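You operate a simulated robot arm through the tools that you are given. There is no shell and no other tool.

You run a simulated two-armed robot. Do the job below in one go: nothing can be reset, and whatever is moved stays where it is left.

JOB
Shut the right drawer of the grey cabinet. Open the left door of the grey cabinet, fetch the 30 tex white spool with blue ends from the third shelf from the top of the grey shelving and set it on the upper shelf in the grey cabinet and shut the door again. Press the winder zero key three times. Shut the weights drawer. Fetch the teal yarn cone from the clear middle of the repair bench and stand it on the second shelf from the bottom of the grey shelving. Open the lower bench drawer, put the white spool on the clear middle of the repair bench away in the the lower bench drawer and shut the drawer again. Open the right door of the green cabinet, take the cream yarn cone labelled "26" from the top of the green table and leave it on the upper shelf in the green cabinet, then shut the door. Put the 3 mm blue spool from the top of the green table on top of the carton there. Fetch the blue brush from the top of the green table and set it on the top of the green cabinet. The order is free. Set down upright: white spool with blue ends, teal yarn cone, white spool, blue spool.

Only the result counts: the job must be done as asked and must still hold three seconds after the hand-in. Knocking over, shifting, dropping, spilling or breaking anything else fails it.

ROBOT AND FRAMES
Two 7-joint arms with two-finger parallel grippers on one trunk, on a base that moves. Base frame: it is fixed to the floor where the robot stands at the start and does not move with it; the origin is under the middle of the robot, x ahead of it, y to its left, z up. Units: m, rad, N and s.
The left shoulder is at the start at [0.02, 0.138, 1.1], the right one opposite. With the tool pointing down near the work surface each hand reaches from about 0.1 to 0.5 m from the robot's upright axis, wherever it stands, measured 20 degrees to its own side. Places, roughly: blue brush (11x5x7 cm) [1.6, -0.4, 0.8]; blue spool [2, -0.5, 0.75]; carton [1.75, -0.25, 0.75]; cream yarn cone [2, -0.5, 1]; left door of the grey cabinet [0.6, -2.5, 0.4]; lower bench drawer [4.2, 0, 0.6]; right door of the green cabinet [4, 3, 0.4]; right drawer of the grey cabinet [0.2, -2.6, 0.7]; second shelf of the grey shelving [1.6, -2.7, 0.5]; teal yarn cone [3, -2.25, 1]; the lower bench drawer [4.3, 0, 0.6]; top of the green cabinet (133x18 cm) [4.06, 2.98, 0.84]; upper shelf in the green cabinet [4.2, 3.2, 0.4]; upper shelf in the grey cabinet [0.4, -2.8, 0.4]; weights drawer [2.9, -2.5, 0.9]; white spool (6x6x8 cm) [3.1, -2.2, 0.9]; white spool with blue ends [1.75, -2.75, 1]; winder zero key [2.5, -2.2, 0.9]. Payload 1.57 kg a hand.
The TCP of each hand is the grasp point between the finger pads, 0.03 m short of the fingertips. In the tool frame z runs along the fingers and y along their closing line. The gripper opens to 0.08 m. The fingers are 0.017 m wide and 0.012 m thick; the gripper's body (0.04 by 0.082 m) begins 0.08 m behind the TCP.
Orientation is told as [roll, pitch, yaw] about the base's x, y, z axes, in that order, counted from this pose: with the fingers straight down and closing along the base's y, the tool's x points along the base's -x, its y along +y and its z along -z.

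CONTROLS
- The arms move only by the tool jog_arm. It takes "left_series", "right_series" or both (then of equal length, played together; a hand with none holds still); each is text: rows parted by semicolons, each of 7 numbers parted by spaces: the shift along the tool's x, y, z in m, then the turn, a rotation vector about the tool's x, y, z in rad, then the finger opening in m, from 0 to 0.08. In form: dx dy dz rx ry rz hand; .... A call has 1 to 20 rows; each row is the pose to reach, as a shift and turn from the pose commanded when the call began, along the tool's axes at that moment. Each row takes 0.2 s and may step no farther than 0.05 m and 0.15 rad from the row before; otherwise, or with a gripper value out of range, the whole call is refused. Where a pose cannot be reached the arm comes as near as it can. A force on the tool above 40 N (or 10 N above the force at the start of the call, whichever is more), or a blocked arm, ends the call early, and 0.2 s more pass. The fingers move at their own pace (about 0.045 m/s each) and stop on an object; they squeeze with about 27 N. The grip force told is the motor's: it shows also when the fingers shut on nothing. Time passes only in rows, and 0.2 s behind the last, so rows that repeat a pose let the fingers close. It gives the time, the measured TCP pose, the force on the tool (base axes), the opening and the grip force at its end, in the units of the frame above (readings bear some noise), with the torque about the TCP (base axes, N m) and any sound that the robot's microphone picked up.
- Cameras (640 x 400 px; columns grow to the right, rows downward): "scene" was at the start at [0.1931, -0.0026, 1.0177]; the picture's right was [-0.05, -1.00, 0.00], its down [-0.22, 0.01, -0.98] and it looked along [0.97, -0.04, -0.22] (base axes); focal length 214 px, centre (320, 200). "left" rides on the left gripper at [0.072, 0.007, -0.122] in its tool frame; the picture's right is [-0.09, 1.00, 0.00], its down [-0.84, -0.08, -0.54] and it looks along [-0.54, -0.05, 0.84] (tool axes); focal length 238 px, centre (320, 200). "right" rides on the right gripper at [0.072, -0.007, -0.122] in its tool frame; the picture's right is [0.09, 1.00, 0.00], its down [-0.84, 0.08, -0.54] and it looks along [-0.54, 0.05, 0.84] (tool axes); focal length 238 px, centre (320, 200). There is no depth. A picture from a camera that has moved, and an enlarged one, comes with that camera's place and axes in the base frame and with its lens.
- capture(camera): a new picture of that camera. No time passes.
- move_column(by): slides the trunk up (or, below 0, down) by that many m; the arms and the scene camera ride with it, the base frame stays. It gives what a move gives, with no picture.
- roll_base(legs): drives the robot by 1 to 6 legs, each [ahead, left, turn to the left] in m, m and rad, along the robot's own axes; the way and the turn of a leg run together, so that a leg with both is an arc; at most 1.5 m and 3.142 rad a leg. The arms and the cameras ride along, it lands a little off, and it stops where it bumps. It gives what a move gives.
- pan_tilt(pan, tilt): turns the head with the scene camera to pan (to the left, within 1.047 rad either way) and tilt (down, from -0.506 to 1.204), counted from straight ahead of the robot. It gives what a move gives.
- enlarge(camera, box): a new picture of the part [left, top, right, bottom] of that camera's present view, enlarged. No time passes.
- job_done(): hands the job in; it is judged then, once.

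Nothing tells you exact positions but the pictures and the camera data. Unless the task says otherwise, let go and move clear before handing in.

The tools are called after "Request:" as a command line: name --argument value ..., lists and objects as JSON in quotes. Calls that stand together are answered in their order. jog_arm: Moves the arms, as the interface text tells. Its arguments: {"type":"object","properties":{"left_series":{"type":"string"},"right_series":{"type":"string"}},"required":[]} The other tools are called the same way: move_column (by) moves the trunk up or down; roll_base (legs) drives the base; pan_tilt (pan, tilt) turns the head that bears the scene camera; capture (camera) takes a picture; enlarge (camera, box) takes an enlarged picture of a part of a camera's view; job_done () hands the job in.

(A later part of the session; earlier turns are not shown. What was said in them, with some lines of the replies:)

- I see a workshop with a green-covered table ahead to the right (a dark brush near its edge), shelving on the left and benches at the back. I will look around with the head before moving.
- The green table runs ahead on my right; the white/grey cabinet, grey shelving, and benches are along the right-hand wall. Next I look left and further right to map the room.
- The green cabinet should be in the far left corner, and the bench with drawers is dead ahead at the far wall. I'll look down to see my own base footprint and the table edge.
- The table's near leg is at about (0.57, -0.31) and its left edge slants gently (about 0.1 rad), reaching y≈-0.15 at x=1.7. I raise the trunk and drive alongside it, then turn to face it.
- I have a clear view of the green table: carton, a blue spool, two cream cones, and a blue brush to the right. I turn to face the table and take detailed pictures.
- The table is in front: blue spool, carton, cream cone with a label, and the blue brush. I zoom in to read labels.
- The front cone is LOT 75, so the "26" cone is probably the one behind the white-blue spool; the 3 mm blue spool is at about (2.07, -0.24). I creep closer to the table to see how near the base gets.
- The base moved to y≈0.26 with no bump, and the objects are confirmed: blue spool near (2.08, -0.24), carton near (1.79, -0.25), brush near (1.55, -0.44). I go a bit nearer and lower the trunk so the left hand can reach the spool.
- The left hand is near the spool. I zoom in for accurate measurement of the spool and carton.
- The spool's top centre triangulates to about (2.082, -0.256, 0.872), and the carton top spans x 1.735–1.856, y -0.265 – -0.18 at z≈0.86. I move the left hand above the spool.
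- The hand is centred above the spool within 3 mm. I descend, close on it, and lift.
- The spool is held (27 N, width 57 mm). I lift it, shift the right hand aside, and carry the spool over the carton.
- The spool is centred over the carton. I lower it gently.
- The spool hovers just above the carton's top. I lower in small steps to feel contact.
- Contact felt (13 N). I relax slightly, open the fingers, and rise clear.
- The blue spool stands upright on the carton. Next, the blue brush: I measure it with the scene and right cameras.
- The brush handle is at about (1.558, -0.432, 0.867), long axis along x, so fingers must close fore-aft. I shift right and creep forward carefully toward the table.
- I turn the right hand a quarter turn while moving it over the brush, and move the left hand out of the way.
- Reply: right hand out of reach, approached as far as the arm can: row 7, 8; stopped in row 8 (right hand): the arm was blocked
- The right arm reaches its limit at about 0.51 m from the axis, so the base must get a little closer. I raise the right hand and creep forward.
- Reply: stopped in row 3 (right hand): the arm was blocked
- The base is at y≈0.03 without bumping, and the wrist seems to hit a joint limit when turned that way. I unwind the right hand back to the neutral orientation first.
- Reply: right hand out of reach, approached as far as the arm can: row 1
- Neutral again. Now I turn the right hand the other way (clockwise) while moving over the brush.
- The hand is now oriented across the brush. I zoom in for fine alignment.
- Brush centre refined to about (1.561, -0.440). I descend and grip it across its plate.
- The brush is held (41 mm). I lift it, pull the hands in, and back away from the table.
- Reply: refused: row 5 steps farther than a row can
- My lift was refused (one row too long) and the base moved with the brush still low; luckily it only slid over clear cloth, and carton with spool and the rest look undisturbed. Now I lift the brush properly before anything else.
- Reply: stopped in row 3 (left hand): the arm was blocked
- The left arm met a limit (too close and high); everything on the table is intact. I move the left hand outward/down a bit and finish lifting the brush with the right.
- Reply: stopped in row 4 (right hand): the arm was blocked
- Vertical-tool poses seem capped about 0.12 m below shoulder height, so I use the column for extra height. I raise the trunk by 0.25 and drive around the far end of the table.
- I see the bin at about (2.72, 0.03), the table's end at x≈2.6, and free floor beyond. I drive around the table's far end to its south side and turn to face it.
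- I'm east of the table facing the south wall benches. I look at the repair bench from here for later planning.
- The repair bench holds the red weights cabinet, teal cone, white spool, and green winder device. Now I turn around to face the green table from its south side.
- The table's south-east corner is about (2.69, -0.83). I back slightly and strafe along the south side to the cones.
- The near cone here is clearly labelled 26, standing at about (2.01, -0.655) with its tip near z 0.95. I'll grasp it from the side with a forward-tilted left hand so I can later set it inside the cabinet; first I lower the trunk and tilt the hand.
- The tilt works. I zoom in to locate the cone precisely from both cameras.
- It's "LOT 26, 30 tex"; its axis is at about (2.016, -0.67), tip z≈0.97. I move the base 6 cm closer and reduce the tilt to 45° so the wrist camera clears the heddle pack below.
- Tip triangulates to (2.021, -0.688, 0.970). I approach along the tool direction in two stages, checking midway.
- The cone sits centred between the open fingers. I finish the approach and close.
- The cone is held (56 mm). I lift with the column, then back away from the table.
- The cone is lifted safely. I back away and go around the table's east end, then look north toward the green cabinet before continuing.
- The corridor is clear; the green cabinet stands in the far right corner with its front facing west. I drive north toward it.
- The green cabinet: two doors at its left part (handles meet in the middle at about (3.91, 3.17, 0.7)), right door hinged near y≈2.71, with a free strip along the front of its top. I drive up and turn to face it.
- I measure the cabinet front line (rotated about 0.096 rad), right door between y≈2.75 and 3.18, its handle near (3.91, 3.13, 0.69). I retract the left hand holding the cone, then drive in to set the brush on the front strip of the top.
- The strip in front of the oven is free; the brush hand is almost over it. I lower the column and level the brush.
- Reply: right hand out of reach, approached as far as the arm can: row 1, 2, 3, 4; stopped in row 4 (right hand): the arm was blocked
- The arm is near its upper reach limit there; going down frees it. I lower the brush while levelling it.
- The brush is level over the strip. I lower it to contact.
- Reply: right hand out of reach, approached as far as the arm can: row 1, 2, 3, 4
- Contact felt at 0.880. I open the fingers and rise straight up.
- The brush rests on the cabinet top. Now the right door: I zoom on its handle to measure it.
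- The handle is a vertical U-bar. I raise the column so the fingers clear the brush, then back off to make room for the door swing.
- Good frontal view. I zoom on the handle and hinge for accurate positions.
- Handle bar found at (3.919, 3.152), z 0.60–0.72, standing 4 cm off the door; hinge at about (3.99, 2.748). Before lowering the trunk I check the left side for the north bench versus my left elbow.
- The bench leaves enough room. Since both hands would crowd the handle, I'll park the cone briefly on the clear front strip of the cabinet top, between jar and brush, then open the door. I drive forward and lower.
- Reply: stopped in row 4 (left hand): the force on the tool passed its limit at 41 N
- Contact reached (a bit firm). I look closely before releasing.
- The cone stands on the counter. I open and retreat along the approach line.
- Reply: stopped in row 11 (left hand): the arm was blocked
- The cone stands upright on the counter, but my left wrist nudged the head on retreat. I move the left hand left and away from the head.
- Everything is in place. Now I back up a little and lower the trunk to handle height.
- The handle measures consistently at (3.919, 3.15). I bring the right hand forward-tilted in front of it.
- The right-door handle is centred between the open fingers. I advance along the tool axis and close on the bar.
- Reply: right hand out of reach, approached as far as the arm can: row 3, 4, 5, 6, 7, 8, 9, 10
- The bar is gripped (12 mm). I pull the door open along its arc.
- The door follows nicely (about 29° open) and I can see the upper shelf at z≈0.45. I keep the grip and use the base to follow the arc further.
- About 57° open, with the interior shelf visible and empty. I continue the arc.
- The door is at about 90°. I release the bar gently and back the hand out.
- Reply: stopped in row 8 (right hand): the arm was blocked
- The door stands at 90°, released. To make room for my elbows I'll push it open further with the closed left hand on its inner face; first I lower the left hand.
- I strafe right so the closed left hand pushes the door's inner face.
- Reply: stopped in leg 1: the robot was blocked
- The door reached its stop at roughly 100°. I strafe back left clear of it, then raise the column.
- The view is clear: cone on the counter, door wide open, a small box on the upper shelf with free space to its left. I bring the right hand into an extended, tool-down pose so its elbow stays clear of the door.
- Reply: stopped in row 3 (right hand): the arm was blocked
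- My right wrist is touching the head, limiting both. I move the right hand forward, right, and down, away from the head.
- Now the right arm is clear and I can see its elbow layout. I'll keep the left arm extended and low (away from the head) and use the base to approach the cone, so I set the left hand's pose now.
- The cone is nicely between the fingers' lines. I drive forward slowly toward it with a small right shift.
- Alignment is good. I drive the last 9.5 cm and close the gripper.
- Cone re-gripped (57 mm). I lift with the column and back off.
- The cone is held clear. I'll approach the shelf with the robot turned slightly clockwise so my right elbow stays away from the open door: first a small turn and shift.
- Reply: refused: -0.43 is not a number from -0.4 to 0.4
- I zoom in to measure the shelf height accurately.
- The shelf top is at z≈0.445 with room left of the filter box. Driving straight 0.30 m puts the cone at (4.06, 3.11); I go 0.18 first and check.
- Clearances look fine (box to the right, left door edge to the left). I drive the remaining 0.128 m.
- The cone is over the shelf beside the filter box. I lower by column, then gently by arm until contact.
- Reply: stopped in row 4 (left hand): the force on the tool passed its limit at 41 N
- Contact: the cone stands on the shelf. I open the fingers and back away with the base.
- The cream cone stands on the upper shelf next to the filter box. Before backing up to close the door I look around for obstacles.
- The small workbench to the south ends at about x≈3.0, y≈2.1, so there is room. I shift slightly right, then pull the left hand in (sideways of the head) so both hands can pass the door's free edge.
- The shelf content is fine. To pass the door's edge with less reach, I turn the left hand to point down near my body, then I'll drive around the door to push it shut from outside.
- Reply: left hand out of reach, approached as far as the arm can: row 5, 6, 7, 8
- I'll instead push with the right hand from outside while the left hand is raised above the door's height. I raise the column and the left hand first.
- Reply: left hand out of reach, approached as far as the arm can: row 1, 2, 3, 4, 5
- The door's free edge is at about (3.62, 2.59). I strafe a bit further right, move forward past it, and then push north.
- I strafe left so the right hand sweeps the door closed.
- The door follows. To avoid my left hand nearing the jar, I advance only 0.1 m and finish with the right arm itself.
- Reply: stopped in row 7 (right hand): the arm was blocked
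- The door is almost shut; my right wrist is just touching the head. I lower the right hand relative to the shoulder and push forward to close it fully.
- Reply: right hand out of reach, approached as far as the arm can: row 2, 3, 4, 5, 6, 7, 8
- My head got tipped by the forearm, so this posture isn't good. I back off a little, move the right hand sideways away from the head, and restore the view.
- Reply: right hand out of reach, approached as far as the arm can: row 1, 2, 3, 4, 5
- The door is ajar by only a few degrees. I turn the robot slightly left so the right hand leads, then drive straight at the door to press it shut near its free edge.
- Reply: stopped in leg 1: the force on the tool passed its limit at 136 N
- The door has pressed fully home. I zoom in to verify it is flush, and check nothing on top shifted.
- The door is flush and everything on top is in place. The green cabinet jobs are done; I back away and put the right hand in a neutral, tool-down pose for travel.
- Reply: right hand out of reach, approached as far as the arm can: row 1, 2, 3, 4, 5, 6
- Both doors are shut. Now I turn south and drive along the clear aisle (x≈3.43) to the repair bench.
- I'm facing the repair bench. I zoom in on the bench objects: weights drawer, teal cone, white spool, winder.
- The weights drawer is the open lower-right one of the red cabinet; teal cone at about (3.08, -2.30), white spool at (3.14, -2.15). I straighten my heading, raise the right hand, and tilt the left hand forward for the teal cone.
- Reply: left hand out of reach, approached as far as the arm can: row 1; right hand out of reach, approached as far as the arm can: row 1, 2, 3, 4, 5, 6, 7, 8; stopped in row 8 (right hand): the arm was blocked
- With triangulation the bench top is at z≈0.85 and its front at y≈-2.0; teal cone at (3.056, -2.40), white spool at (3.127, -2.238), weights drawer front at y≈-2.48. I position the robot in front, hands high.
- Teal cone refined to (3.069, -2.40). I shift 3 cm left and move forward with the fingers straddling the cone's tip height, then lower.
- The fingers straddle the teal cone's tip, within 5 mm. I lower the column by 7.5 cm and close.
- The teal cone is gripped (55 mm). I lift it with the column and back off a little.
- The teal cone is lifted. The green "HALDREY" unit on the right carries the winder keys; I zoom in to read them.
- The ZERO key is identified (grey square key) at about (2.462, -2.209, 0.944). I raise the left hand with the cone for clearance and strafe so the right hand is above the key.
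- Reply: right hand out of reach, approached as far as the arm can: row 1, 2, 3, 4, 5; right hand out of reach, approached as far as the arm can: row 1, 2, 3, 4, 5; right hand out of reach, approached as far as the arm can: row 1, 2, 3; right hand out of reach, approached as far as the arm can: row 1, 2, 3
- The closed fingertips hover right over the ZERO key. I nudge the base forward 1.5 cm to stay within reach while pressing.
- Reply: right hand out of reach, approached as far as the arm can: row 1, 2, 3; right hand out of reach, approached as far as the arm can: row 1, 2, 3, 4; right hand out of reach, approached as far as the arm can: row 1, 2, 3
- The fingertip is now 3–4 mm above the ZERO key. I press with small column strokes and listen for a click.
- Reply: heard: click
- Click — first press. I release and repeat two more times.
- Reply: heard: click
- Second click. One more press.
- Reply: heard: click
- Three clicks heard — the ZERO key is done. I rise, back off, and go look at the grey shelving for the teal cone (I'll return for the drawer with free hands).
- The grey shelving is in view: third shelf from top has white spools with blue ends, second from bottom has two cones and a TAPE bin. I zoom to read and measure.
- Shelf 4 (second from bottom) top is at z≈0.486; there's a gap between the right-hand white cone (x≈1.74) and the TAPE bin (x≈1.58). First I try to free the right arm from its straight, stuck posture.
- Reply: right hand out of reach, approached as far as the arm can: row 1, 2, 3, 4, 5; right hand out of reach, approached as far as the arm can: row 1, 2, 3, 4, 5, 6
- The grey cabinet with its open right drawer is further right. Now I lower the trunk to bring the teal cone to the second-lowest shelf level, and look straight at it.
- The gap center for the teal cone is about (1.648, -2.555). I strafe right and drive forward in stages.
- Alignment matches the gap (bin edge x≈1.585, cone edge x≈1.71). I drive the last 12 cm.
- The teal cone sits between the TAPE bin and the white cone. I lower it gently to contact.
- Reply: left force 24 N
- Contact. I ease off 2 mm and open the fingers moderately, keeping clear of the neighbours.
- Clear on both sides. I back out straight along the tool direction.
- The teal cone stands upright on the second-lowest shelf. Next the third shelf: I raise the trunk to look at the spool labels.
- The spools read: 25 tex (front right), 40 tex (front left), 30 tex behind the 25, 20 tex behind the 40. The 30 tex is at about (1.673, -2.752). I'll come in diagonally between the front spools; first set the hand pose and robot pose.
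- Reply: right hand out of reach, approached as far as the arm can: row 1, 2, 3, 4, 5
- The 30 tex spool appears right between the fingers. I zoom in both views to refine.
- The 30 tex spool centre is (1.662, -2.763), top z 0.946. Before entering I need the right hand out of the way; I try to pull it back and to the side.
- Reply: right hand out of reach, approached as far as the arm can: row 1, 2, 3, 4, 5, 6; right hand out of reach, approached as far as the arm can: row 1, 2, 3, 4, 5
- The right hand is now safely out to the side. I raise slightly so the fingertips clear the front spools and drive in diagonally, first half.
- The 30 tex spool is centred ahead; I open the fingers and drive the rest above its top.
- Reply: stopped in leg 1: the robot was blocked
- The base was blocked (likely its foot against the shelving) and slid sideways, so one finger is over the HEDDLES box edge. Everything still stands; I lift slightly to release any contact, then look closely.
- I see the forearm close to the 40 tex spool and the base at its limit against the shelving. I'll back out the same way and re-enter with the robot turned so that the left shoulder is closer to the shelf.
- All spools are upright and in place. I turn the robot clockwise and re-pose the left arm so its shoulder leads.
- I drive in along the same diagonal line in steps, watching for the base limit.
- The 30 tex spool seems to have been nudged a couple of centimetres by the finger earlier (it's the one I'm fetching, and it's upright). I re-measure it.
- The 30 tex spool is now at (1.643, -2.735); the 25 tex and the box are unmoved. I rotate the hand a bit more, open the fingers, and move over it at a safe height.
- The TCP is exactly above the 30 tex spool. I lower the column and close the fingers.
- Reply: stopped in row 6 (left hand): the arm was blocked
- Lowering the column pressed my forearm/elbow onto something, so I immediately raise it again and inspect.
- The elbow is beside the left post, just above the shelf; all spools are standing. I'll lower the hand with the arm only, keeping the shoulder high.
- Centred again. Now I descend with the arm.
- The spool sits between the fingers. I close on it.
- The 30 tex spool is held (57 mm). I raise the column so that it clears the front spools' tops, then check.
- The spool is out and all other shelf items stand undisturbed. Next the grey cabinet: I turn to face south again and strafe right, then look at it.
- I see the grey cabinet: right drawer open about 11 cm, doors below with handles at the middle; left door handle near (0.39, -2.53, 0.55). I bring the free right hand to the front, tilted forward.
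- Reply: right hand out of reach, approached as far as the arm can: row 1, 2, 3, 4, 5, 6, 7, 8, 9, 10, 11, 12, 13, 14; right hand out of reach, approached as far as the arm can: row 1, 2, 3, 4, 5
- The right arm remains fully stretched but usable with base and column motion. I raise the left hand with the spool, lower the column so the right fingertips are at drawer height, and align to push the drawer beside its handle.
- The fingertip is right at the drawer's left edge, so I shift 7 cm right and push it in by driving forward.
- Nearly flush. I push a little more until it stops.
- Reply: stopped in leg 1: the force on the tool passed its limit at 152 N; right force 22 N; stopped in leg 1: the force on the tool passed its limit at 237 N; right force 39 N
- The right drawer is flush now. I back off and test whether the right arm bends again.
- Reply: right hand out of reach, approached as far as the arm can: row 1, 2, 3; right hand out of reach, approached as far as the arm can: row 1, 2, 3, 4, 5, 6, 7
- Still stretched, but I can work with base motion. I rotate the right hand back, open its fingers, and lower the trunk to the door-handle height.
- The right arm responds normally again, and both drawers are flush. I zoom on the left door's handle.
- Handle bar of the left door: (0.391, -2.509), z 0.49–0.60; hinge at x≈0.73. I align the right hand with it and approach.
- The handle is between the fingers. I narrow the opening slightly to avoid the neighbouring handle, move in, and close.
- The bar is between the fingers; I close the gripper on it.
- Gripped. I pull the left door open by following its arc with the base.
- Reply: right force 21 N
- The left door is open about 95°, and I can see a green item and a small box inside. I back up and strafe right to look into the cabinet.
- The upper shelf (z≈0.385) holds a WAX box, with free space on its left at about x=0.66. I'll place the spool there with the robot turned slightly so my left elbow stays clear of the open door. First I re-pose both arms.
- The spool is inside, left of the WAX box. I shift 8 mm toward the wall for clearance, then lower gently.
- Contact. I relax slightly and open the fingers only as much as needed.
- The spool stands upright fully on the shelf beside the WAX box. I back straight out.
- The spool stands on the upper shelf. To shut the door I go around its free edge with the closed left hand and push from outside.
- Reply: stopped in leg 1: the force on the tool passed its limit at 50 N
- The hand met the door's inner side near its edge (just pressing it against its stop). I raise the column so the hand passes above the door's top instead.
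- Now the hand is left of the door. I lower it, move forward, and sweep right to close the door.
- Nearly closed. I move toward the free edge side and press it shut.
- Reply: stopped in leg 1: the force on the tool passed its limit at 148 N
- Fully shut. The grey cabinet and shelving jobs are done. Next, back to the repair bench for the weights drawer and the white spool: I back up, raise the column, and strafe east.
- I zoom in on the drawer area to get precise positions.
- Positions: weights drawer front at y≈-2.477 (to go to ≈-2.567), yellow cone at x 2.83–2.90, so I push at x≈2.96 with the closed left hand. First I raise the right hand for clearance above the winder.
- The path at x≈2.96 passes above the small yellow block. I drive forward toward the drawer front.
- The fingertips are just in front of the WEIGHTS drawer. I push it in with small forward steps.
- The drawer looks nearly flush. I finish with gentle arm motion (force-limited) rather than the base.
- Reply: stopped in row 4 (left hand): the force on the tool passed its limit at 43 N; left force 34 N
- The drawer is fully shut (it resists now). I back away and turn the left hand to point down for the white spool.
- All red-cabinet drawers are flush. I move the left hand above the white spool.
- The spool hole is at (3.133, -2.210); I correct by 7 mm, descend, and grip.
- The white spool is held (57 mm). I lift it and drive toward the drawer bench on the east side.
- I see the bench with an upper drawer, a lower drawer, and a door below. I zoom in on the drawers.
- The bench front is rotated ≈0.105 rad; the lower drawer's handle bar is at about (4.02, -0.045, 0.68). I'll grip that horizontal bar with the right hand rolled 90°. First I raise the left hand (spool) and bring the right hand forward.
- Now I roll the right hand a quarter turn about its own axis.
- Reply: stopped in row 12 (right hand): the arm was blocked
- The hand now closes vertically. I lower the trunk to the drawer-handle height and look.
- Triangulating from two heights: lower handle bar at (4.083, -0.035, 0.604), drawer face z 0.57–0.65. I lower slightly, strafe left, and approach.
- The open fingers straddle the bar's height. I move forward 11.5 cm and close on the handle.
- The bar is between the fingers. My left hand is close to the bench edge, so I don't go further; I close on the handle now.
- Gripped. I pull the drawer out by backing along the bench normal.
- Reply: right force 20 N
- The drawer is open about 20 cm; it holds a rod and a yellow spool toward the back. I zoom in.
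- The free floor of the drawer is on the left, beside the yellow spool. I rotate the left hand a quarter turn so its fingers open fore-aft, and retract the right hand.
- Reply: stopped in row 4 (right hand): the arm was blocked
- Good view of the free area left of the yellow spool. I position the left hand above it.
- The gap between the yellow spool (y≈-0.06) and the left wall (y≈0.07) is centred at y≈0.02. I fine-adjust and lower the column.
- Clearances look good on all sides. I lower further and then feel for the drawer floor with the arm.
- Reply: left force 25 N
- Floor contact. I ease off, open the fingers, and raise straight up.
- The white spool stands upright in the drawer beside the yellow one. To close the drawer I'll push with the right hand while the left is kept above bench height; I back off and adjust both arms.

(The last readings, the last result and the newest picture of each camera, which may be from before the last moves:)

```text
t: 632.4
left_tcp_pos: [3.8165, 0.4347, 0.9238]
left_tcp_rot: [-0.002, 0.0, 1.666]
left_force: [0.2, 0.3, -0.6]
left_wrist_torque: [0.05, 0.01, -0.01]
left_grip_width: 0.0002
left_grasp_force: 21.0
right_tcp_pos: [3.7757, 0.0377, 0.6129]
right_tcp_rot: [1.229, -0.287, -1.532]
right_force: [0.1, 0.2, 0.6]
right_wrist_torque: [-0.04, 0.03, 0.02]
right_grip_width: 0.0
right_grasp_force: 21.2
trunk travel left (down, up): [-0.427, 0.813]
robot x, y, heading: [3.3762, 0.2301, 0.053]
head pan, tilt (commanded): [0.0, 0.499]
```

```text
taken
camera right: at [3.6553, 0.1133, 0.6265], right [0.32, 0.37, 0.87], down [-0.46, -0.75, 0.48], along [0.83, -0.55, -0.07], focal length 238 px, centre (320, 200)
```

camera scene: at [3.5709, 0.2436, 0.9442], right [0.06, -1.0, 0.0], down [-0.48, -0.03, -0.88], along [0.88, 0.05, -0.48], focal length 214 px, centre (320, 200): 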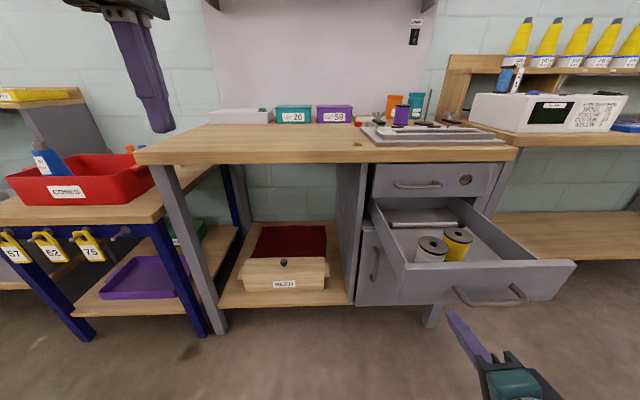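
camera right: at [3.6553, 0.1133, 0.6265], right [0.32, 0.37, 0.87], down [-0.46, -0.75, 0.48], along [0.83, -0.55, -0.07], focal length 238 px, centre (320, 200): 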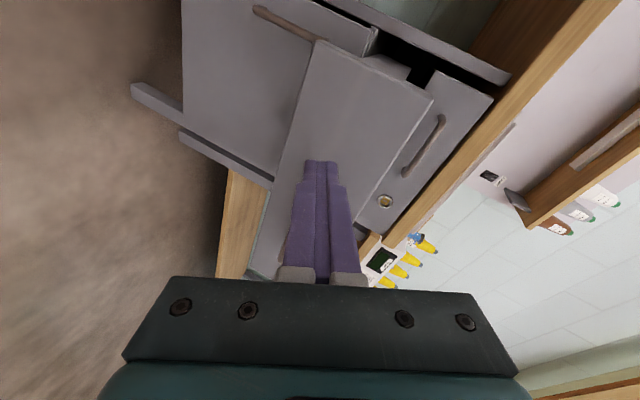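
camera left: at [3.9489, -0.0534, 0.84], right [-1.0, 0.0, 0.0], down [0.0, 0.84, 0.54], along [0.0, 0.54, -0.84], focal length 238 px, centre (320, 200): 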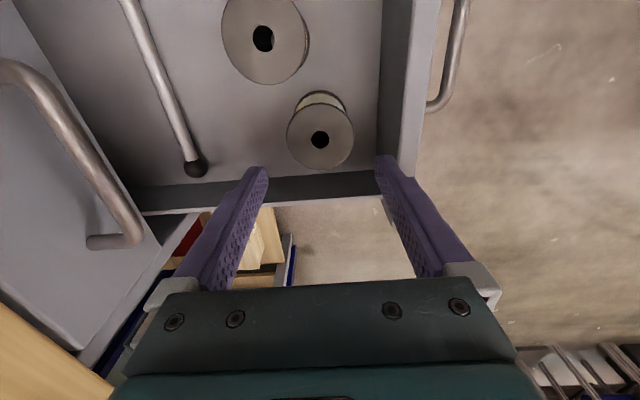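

Both spools are upright in the drawer. I push it closed in gentle stages.

Request:
roll_base --legs '[[0.08, 0, 0], [0.08, 0, 0]]'

Request:
capture --camera "scene"

```text
t: 634.1
left_tcp_pos: [3.9764, 0.4468, 0.9249]
left_tcp_rot: [-0.001, 0.0, 1.669]
left_force: [0.6, 0.5, 0.2]
left_wrist_torque: [-0.01, -0.01, -0.02]
left_grip_width: 0.0
left_grasp_force: 21.4
right_tcp_pos: [3.9349, 0.0487, 0.6142]
right_tcp_rot: [1.231, -0.288, -1.529]
right_force: [0.7, 0.2, 0.4]
right_wrist_torque: [-0.03, -0.04, 0.0]
right_grip_width: 0.0
right_grasp_force: 21.5
trunk travel left (down, up): [-0.427, 0.813]
robot x, y, heading: [3.5369, 0.2383, 0.059]
head pan, tilt (commanded): [0.0, 0.499]
```

```text
taken
camera scene: at [3.7299, 0.2535, 0.9442], right [0.06, -1.0, 0.0], down [-0.48, -0.03, -0.88], along [0.88, 0.05, -0.48], focal length 214 px, centre (320, 200)
```

scene: 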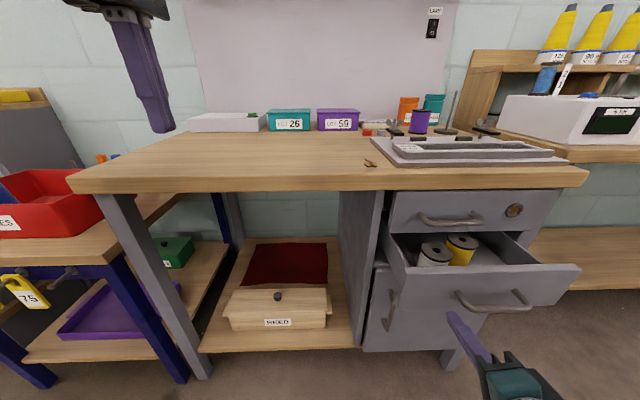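

Request:
roll_base --legs '[[0.07, 0, 0]]'

Request:
enlarge --camera "scene" --box '[340, 160, 600, 360]'

```text
t: 635.1
left_tcp_pos: [4.0434, 0.4505, 0.9247]
left_tcp_rot: [0.0, -0.001, 1.67]
left_force: [-0.6, -0.1, -0.2]
left_wrist_torque: [0.01, 0.0, -0.02]
left_grip_width: 0.0
left_grasp_force: 21.7
right_tcp_pos: [4.0032, 0.0528, 0.6128]
right_tcp_rot: [1.229, -0.289, -1.527]
right_force: [-0.1, 0.6, -0.1]
right_wrist_torque: [-0.03, 0.02, 0.02]
right_grip_width: 0.0001
right_grasp_force: 21.7
trunk travel left (down, up): [-0.427, 0.813]
robot x, y, heading: [3.6085, 0.2475, 0.06]
head pan, tilt (commanded): [0.0, 0.499]
```

```text
2.00 times, centred on (470, 260) of scene
camera zoom: at [3.7977, 0.2576, 0.9442], right [0.06, -1.0, 0.0], down [-0.48, -0.03, -0.88], along [0.88, 0.05, -0.48], focal length 429 px, centre (20, 80)
```

zoom: 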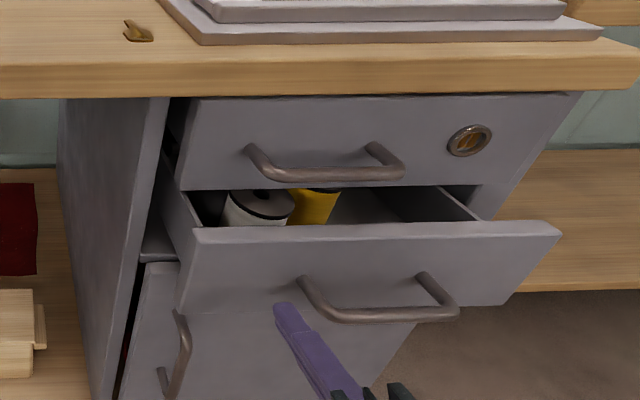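

Request:
roll_base --legs '[[0.05, 0, 0]]'

Request:
enlarge --camera "scene" --box '[380, 180, 640, 380]'

```text
t: 636.1
left_tcp_pos: [4.095, 0.4536, 0.9225]
left_tcp_rot: [-0.001, 0.0, 1.668]
left_force: [0.5, -0.5, -0.6]
left_wrist_torque: [-0.02, 0.03, -0.02]
left_grip_width: 0.0
left_grasp_force: 21.4
right_tcp_pos: [4.0543, 0.0556, 0.6139]
right_tcp_rot: [1.231, -0.289, -1.528]
right_force: [0.4, -0.5, 0.0]
right_wrist_torque: [-0.01, -0.02, 0.03]
right_grip_width: 0.0
right_grasp_force: 20.9
trunk travel left (down, up): [-0.427, 0.813]
robot x, y, heading: [3.6547, 0.2479, 0.056]
head pan, tilt (commanded): [0.0, 0.499]
```

```text
2.00 times, centred on (510, 280) of scene
camera zoom: at [3.8488, 0.2607, 0.9442], right [0.06, -1.0, 0.0], down [-0.48, -0.03, -0.88], along [0.88, 0.05, -0.48], focal length 429 px, centre (-60, 40)
```

zoom: 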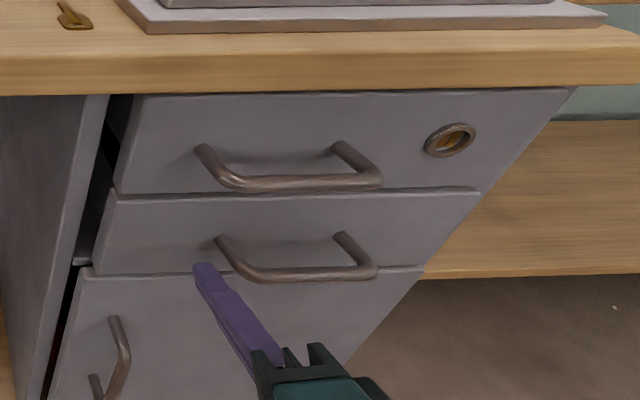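

Almost closed without resistance. I push the last bit in small steps.

Request:
roll_base --legs '[[0.018, 0, 0]]'

Request:
roll_base --legs '[[0.012, 0, 0]]'

Request:
enlarge --camera "scene" --box '[380, 180, 640, 380]'

```text
t: 636.9
left_tcp_pos: [4.1123, 0.4546, 0.924]
left_tcp_rot: [0.0, -0.001, 1.668]
left_force: [-0.3, -0.3, 0.2]
left_wrist_torque: [0.01, 0.05, 0.01]
left_grip_width: 0.0002
left_grasp_force: 21.1
right_tcp_pos: [4.072, 0.0572, 0.6138]
right_tcp_rot: [1.23, -0.288, -1.526]
right_force: [0.2, 0.7, 0.8]
right_wrist_torque: [0.0, 0.0, 0.0]
right_grip_width: 0.0
right_grasp_force: 21.6
trunk travel left (down, up): [-0.427, 0.813]
robot x, y, heading: [3.6748, 0.2459, 0.06]
head pan, tilt (commanded): [0.0, 0.499]
```

```text
t: 637.6
left_tcp_pos: [4.1234, 0.4552, 0.9232]
left_tcp_rot: [0.0, -0.002, 1.668]
left_force: [0.0, 0.2, 0.7]
left_wrist_torque: [0.01, 0.02, -0.03]
left_grip_width: 0.0001
left_grasp_force: 20.9
right_tcp_pos: [4.083, 0.0589, 0.6135]
right_tcp_rot: [1.229, -0.29, -1.529]
right_force: [-3.4, 0.1, 2.8]
right_wrist_torque: [0.02, -0.07, 0.02]
right_grip_width: 0.0002
right_grasp_force: 20.9
trunk travel left (down, up): [-0.427, 0.813]
robot x, y, heading: [3.6849, 0.2515, 0.052]
head pan, tilt (commanded): [0.0, 0.499]
```

```text
2.00 times, centred on (510, 280) of scene
camera zoom: at [3.8778, 0.2625, 0.944], right [0.06, -1.0, 0.0], down [-0.48, -0.03, -0.88], along [0.88, 0.05, -0.48], focal length 429 px, centre (-60, 40)
```

zoom: 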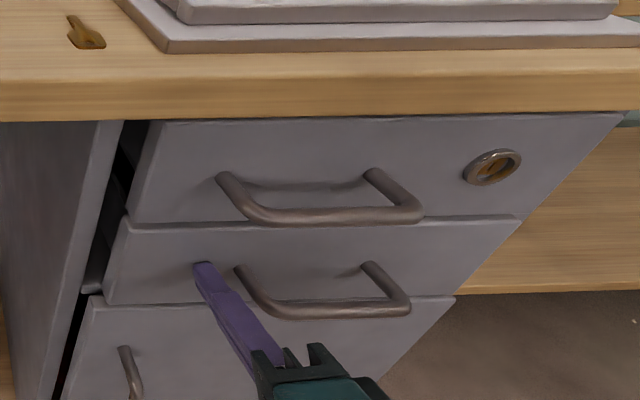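

Request:
jog_arm --right_series "0 0.001 0.003 0 0 0 0; 0 0.002 0.006 0 0 0 0; 0 0.003 0.009 0 0 0 0; 0 0.003 0.009 0 0 0 0"

Request:
capture --camera "scene"

```text
t: 638.4
left_tcp_pos: [4.1182, 0.4554, 0.9219]
left_tcp_rot: [0.009, 0.002, 1.668]
left_force: [-0.2, -0.1, -0.3]
left_wrist_torque: [-0.01, 0.01, 0.02]
left_grip_width: 0.0
left_grasp_force: 21.2
right_tcp_pos: [4.0824, 0.0583, 0.6123]
right_tcp_rot: [1.229, -0.289, -1.529]
right_force: [-24.4, 1.3, 16.1]
right_wrist_torque: [0.11, -0.44, 0.24]
right_grip_width: 0.0
right_grasp_force: 22.1
trunk travel left (down, up): [-0.427, 0.813]
robot x, y, heading: [3.686, 0.2463, 0.064]
head pan, tilt (commanded): [0.0, 0.499]
stopped in row 3 (right hand): the force on the tool passed its limit at 43 N (the readings are from after the stop); the commanded pose is now the measured one
```

```text
taken
camera scene: at [3.8726, 0.262, 0.9432], right [0.06, -1.0, 0.0], down [-0.48, -0.03, -0.88], along [0.87, 0.05, -0.48], focal length 214 px, centre (320, 200)
```

scene: 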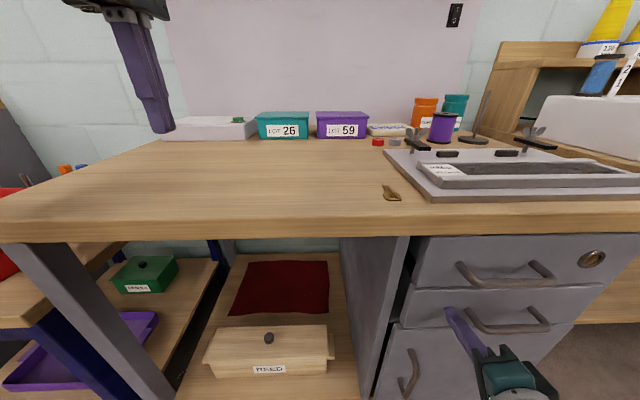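

The drawer is fully shut (resists at the computed closed position). I back away and check the green table and surroundings before handing in.

Request:
roll_base --legs '[[-0.35, 0, 0]]'

Request:
capture --camera "scene"

Request:
enlarge --camera "scene" --box '[320, 140, 500, 280]'

```text
t: 640.6
left_tcp_pos: [3.7765, 0.4369, 0.9226]
left_tcp_rot: [0.002, 0.001, 1.671]
left_force: [-0.3, 0.1, 0.0]
left_wrist_torque: [-0.02, -0.02, 0.0]
left_grip_width: 0.0
left_grasp_force: 21.3
right_tcp_pos: [3.7439, 0.0375, 0.6146]
right_tcp_rot: [1.233, -0.291, -1.522]
right_force: [-0.3, -0.2, 0.1]
right_wrist_torque: [-0.03, 0.0, -0.03]
right_grip_width: 0.0
right_grasp_force: 21.2
trunk travel left (down, up): [-0.427, 0.813]
robot x, y, heading: [3.3372, 0.2272, 0.062]
head pan, tilt (commanded): [0.0, 0.499]
```

```text
taken
camera scene: at [3.5304, 0.2418, 0.9441], right [0.06, -1.0, 0.0], down [-0.48, -0.03, -0.88], along [0.88, 0.06, -0.48], focal length 214 px, centre (320, 200)
```

scene: 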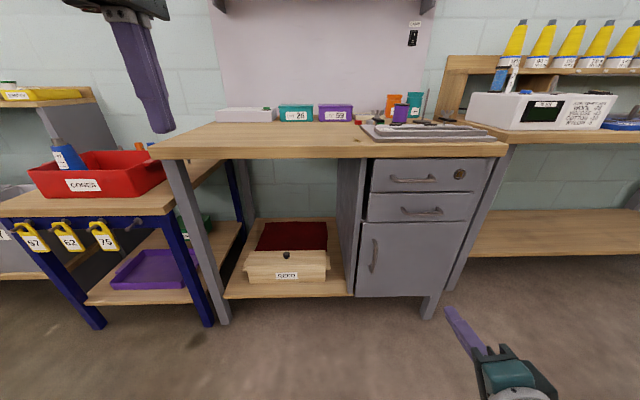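

```text
2.86 times, centred on (410, 210) of scene
camera zoom: at [3.5304, 0.2418, 0.9441], right [0.06, -1.0, 0.0], down [-0.48, -0.03, -0.88], along [0.88, 0.06, -0.48], focal length 613 px, centre (63, 171)
```

zoom: 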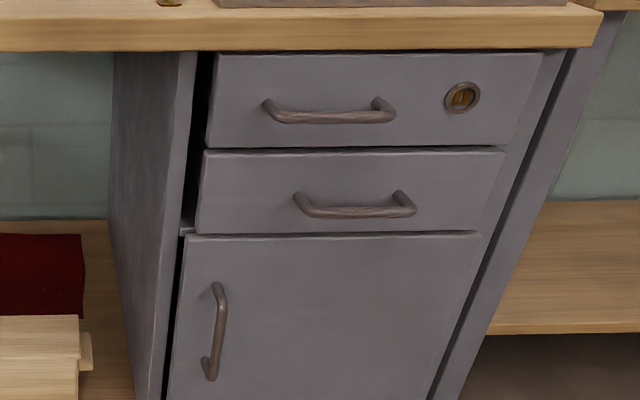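

The drawer is flush. Finally I turn to check the green table (blue spool on the carton).

Request:
roll_base --legs '[[0, 0, -2.8]]'

Request:
move_column --by 0.3

Request:
capture --camera "scene"

Request:
enlarge --camera "scene" --box '[220, 80, 460, 230]'

```text
t: 647.5
left_tcp_pos: [3.0261, -0.138, 0.9239]
left_tcp_rot: [-0.001, 0.001, -1.052]
left_force: [0.7, -0.8, 0.1]
left_wrist_torque: [-0.03, -0.04, 0.01]
left_grip_width: 0.0004
left_grasp_force: 21.5
right_tcp_pos: [2.8942, 0.2368, 0.6142]
right_tcp_rot: [1.234, -0.288, 2.033]
right_force: [-0.5, 0.4, -0.3]
right_wrist_torque: [-0.01, 0.03, 0.03]
right_grip_width: 0.0
right_grasp_force: 21.1
trunk travel left (down, up): [-0.427, 0.813]
robot x, y, heading: [3.3367, 0.2261, -2.66]
head pan, tilt (commanded): [0.0, 0.499]
```

```text
t: 650.5
left_tcp_pos: [3.0268, -0.1374, 1.2249]
left_tcp_rot: [0.001, 0.001, -1.053]
left_force: [0.5, -0.2, 0.5]
left_wrist_torque: [0.0, 0.0, -0.01]
left_grip_width: 0.0
left_grasp_force: 20.8
right_tcp_pos: [2.8938, 0.2369, 0.9145]
right_tcp_rot: [1.233, -0.29, 2.033]
right_force: [0.6, 0.3, 0.4]
right_wrist_torque: [-0.01, -0.02, -0.03]
right_grip_width: 0.0
right_grasp_force: 21.2
trunk travel left (down, up): [-0.727, 0.513]
robot x, y, heading: [3.3407, 0.228, -2.664]
head pan, tilt (commanded): [0.0, 0.499]
```

```text
taken
camera scene: at [3.1709, 0.1415, 1.2441], right [-0.46, 0.89, 0.0], down [0.42, 0.22, -0.88], along [-0.78, -0.41, -0.48], focal length 214 px, centre (320, 200)
```

scene: 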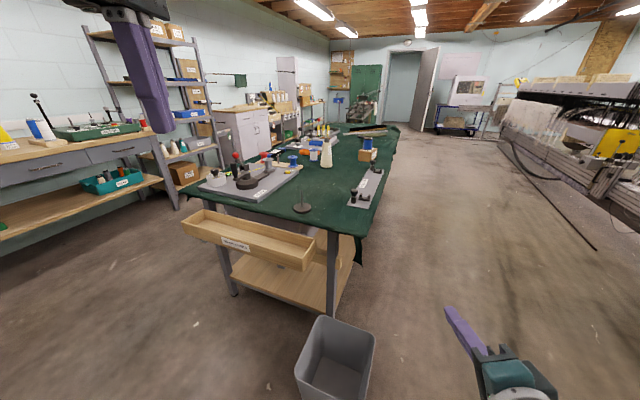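

```text
2.67 times, centred on (340, 155) of scene
camera zoom: at [3.1709, 0.1415, 1.2441], right [-0.46, 0.89, 0.0], down [0.42, 0.22, -0.88], along [-0.78, -0.41, -0.48], focal length 572 px, centre (267, 320)
```

zoom: 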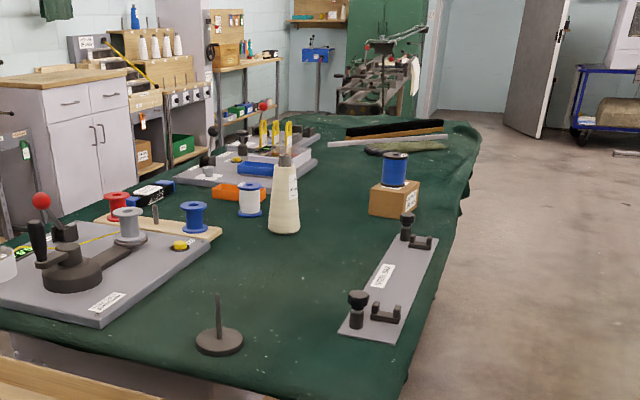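

The blue spool still stands on the carton, and the cabinets, shelving and table look as they should. Both hands are empty and clear, so I hand in the job.

Request:
job_done

```text
The job is handed in.
```

I finished every part of the job and handed it in; the result has not come back yet.

| Task | Result |
|---|---|
| Grey cabinet, right drawer | Pushed in until flush. |
| 30 tex white spool with blue ends | Stands upright on the grey cabinet's upper shelf, left of the WAX box. The left door is shut. |
| Winder zero key | Pressed three times, with a click heard each time. |
| Weights drawer | Pushed in until it stopped. |
| Teal yarn cone | Stands upright on the second shelf from the bottom, between the TAPE bin and a white cone. |
| White spool from the repair bench | Stands upright in the lower bench drawer next to the yellow spool. The drawer is shut. |
| Cream cone "26" | On the green cabinet's upper shelf. The right door is shut. |
| 3 mm blue spool | Stands on the carton; I checked it again just before handing in. |
| Blue brush | On top of the green cabinet, along the front edge. |

Some contact along the way could matter to the judging:

- **Brush:** it was dragged across clear cloth on the green table when I backed the base away too soon. Nothing else was in its path.
- **30 tex spool:** my fingers nudged it a few centimetres while it was still on the shelving.
- **Shelving:** my elbow pressed on the frame once, and the base bumped it once. The other spools and the HEDDLES box looked unmoved afterwards.
- **Doors and drawer:** I pressed the green cabinet's right door, the grey cabinet's left door and its right drawer shut firmly, with peaks of roughly 140 to 240 N.
- **Not rechecked:** I did not reopen either cabinet to look at what I had put inside.
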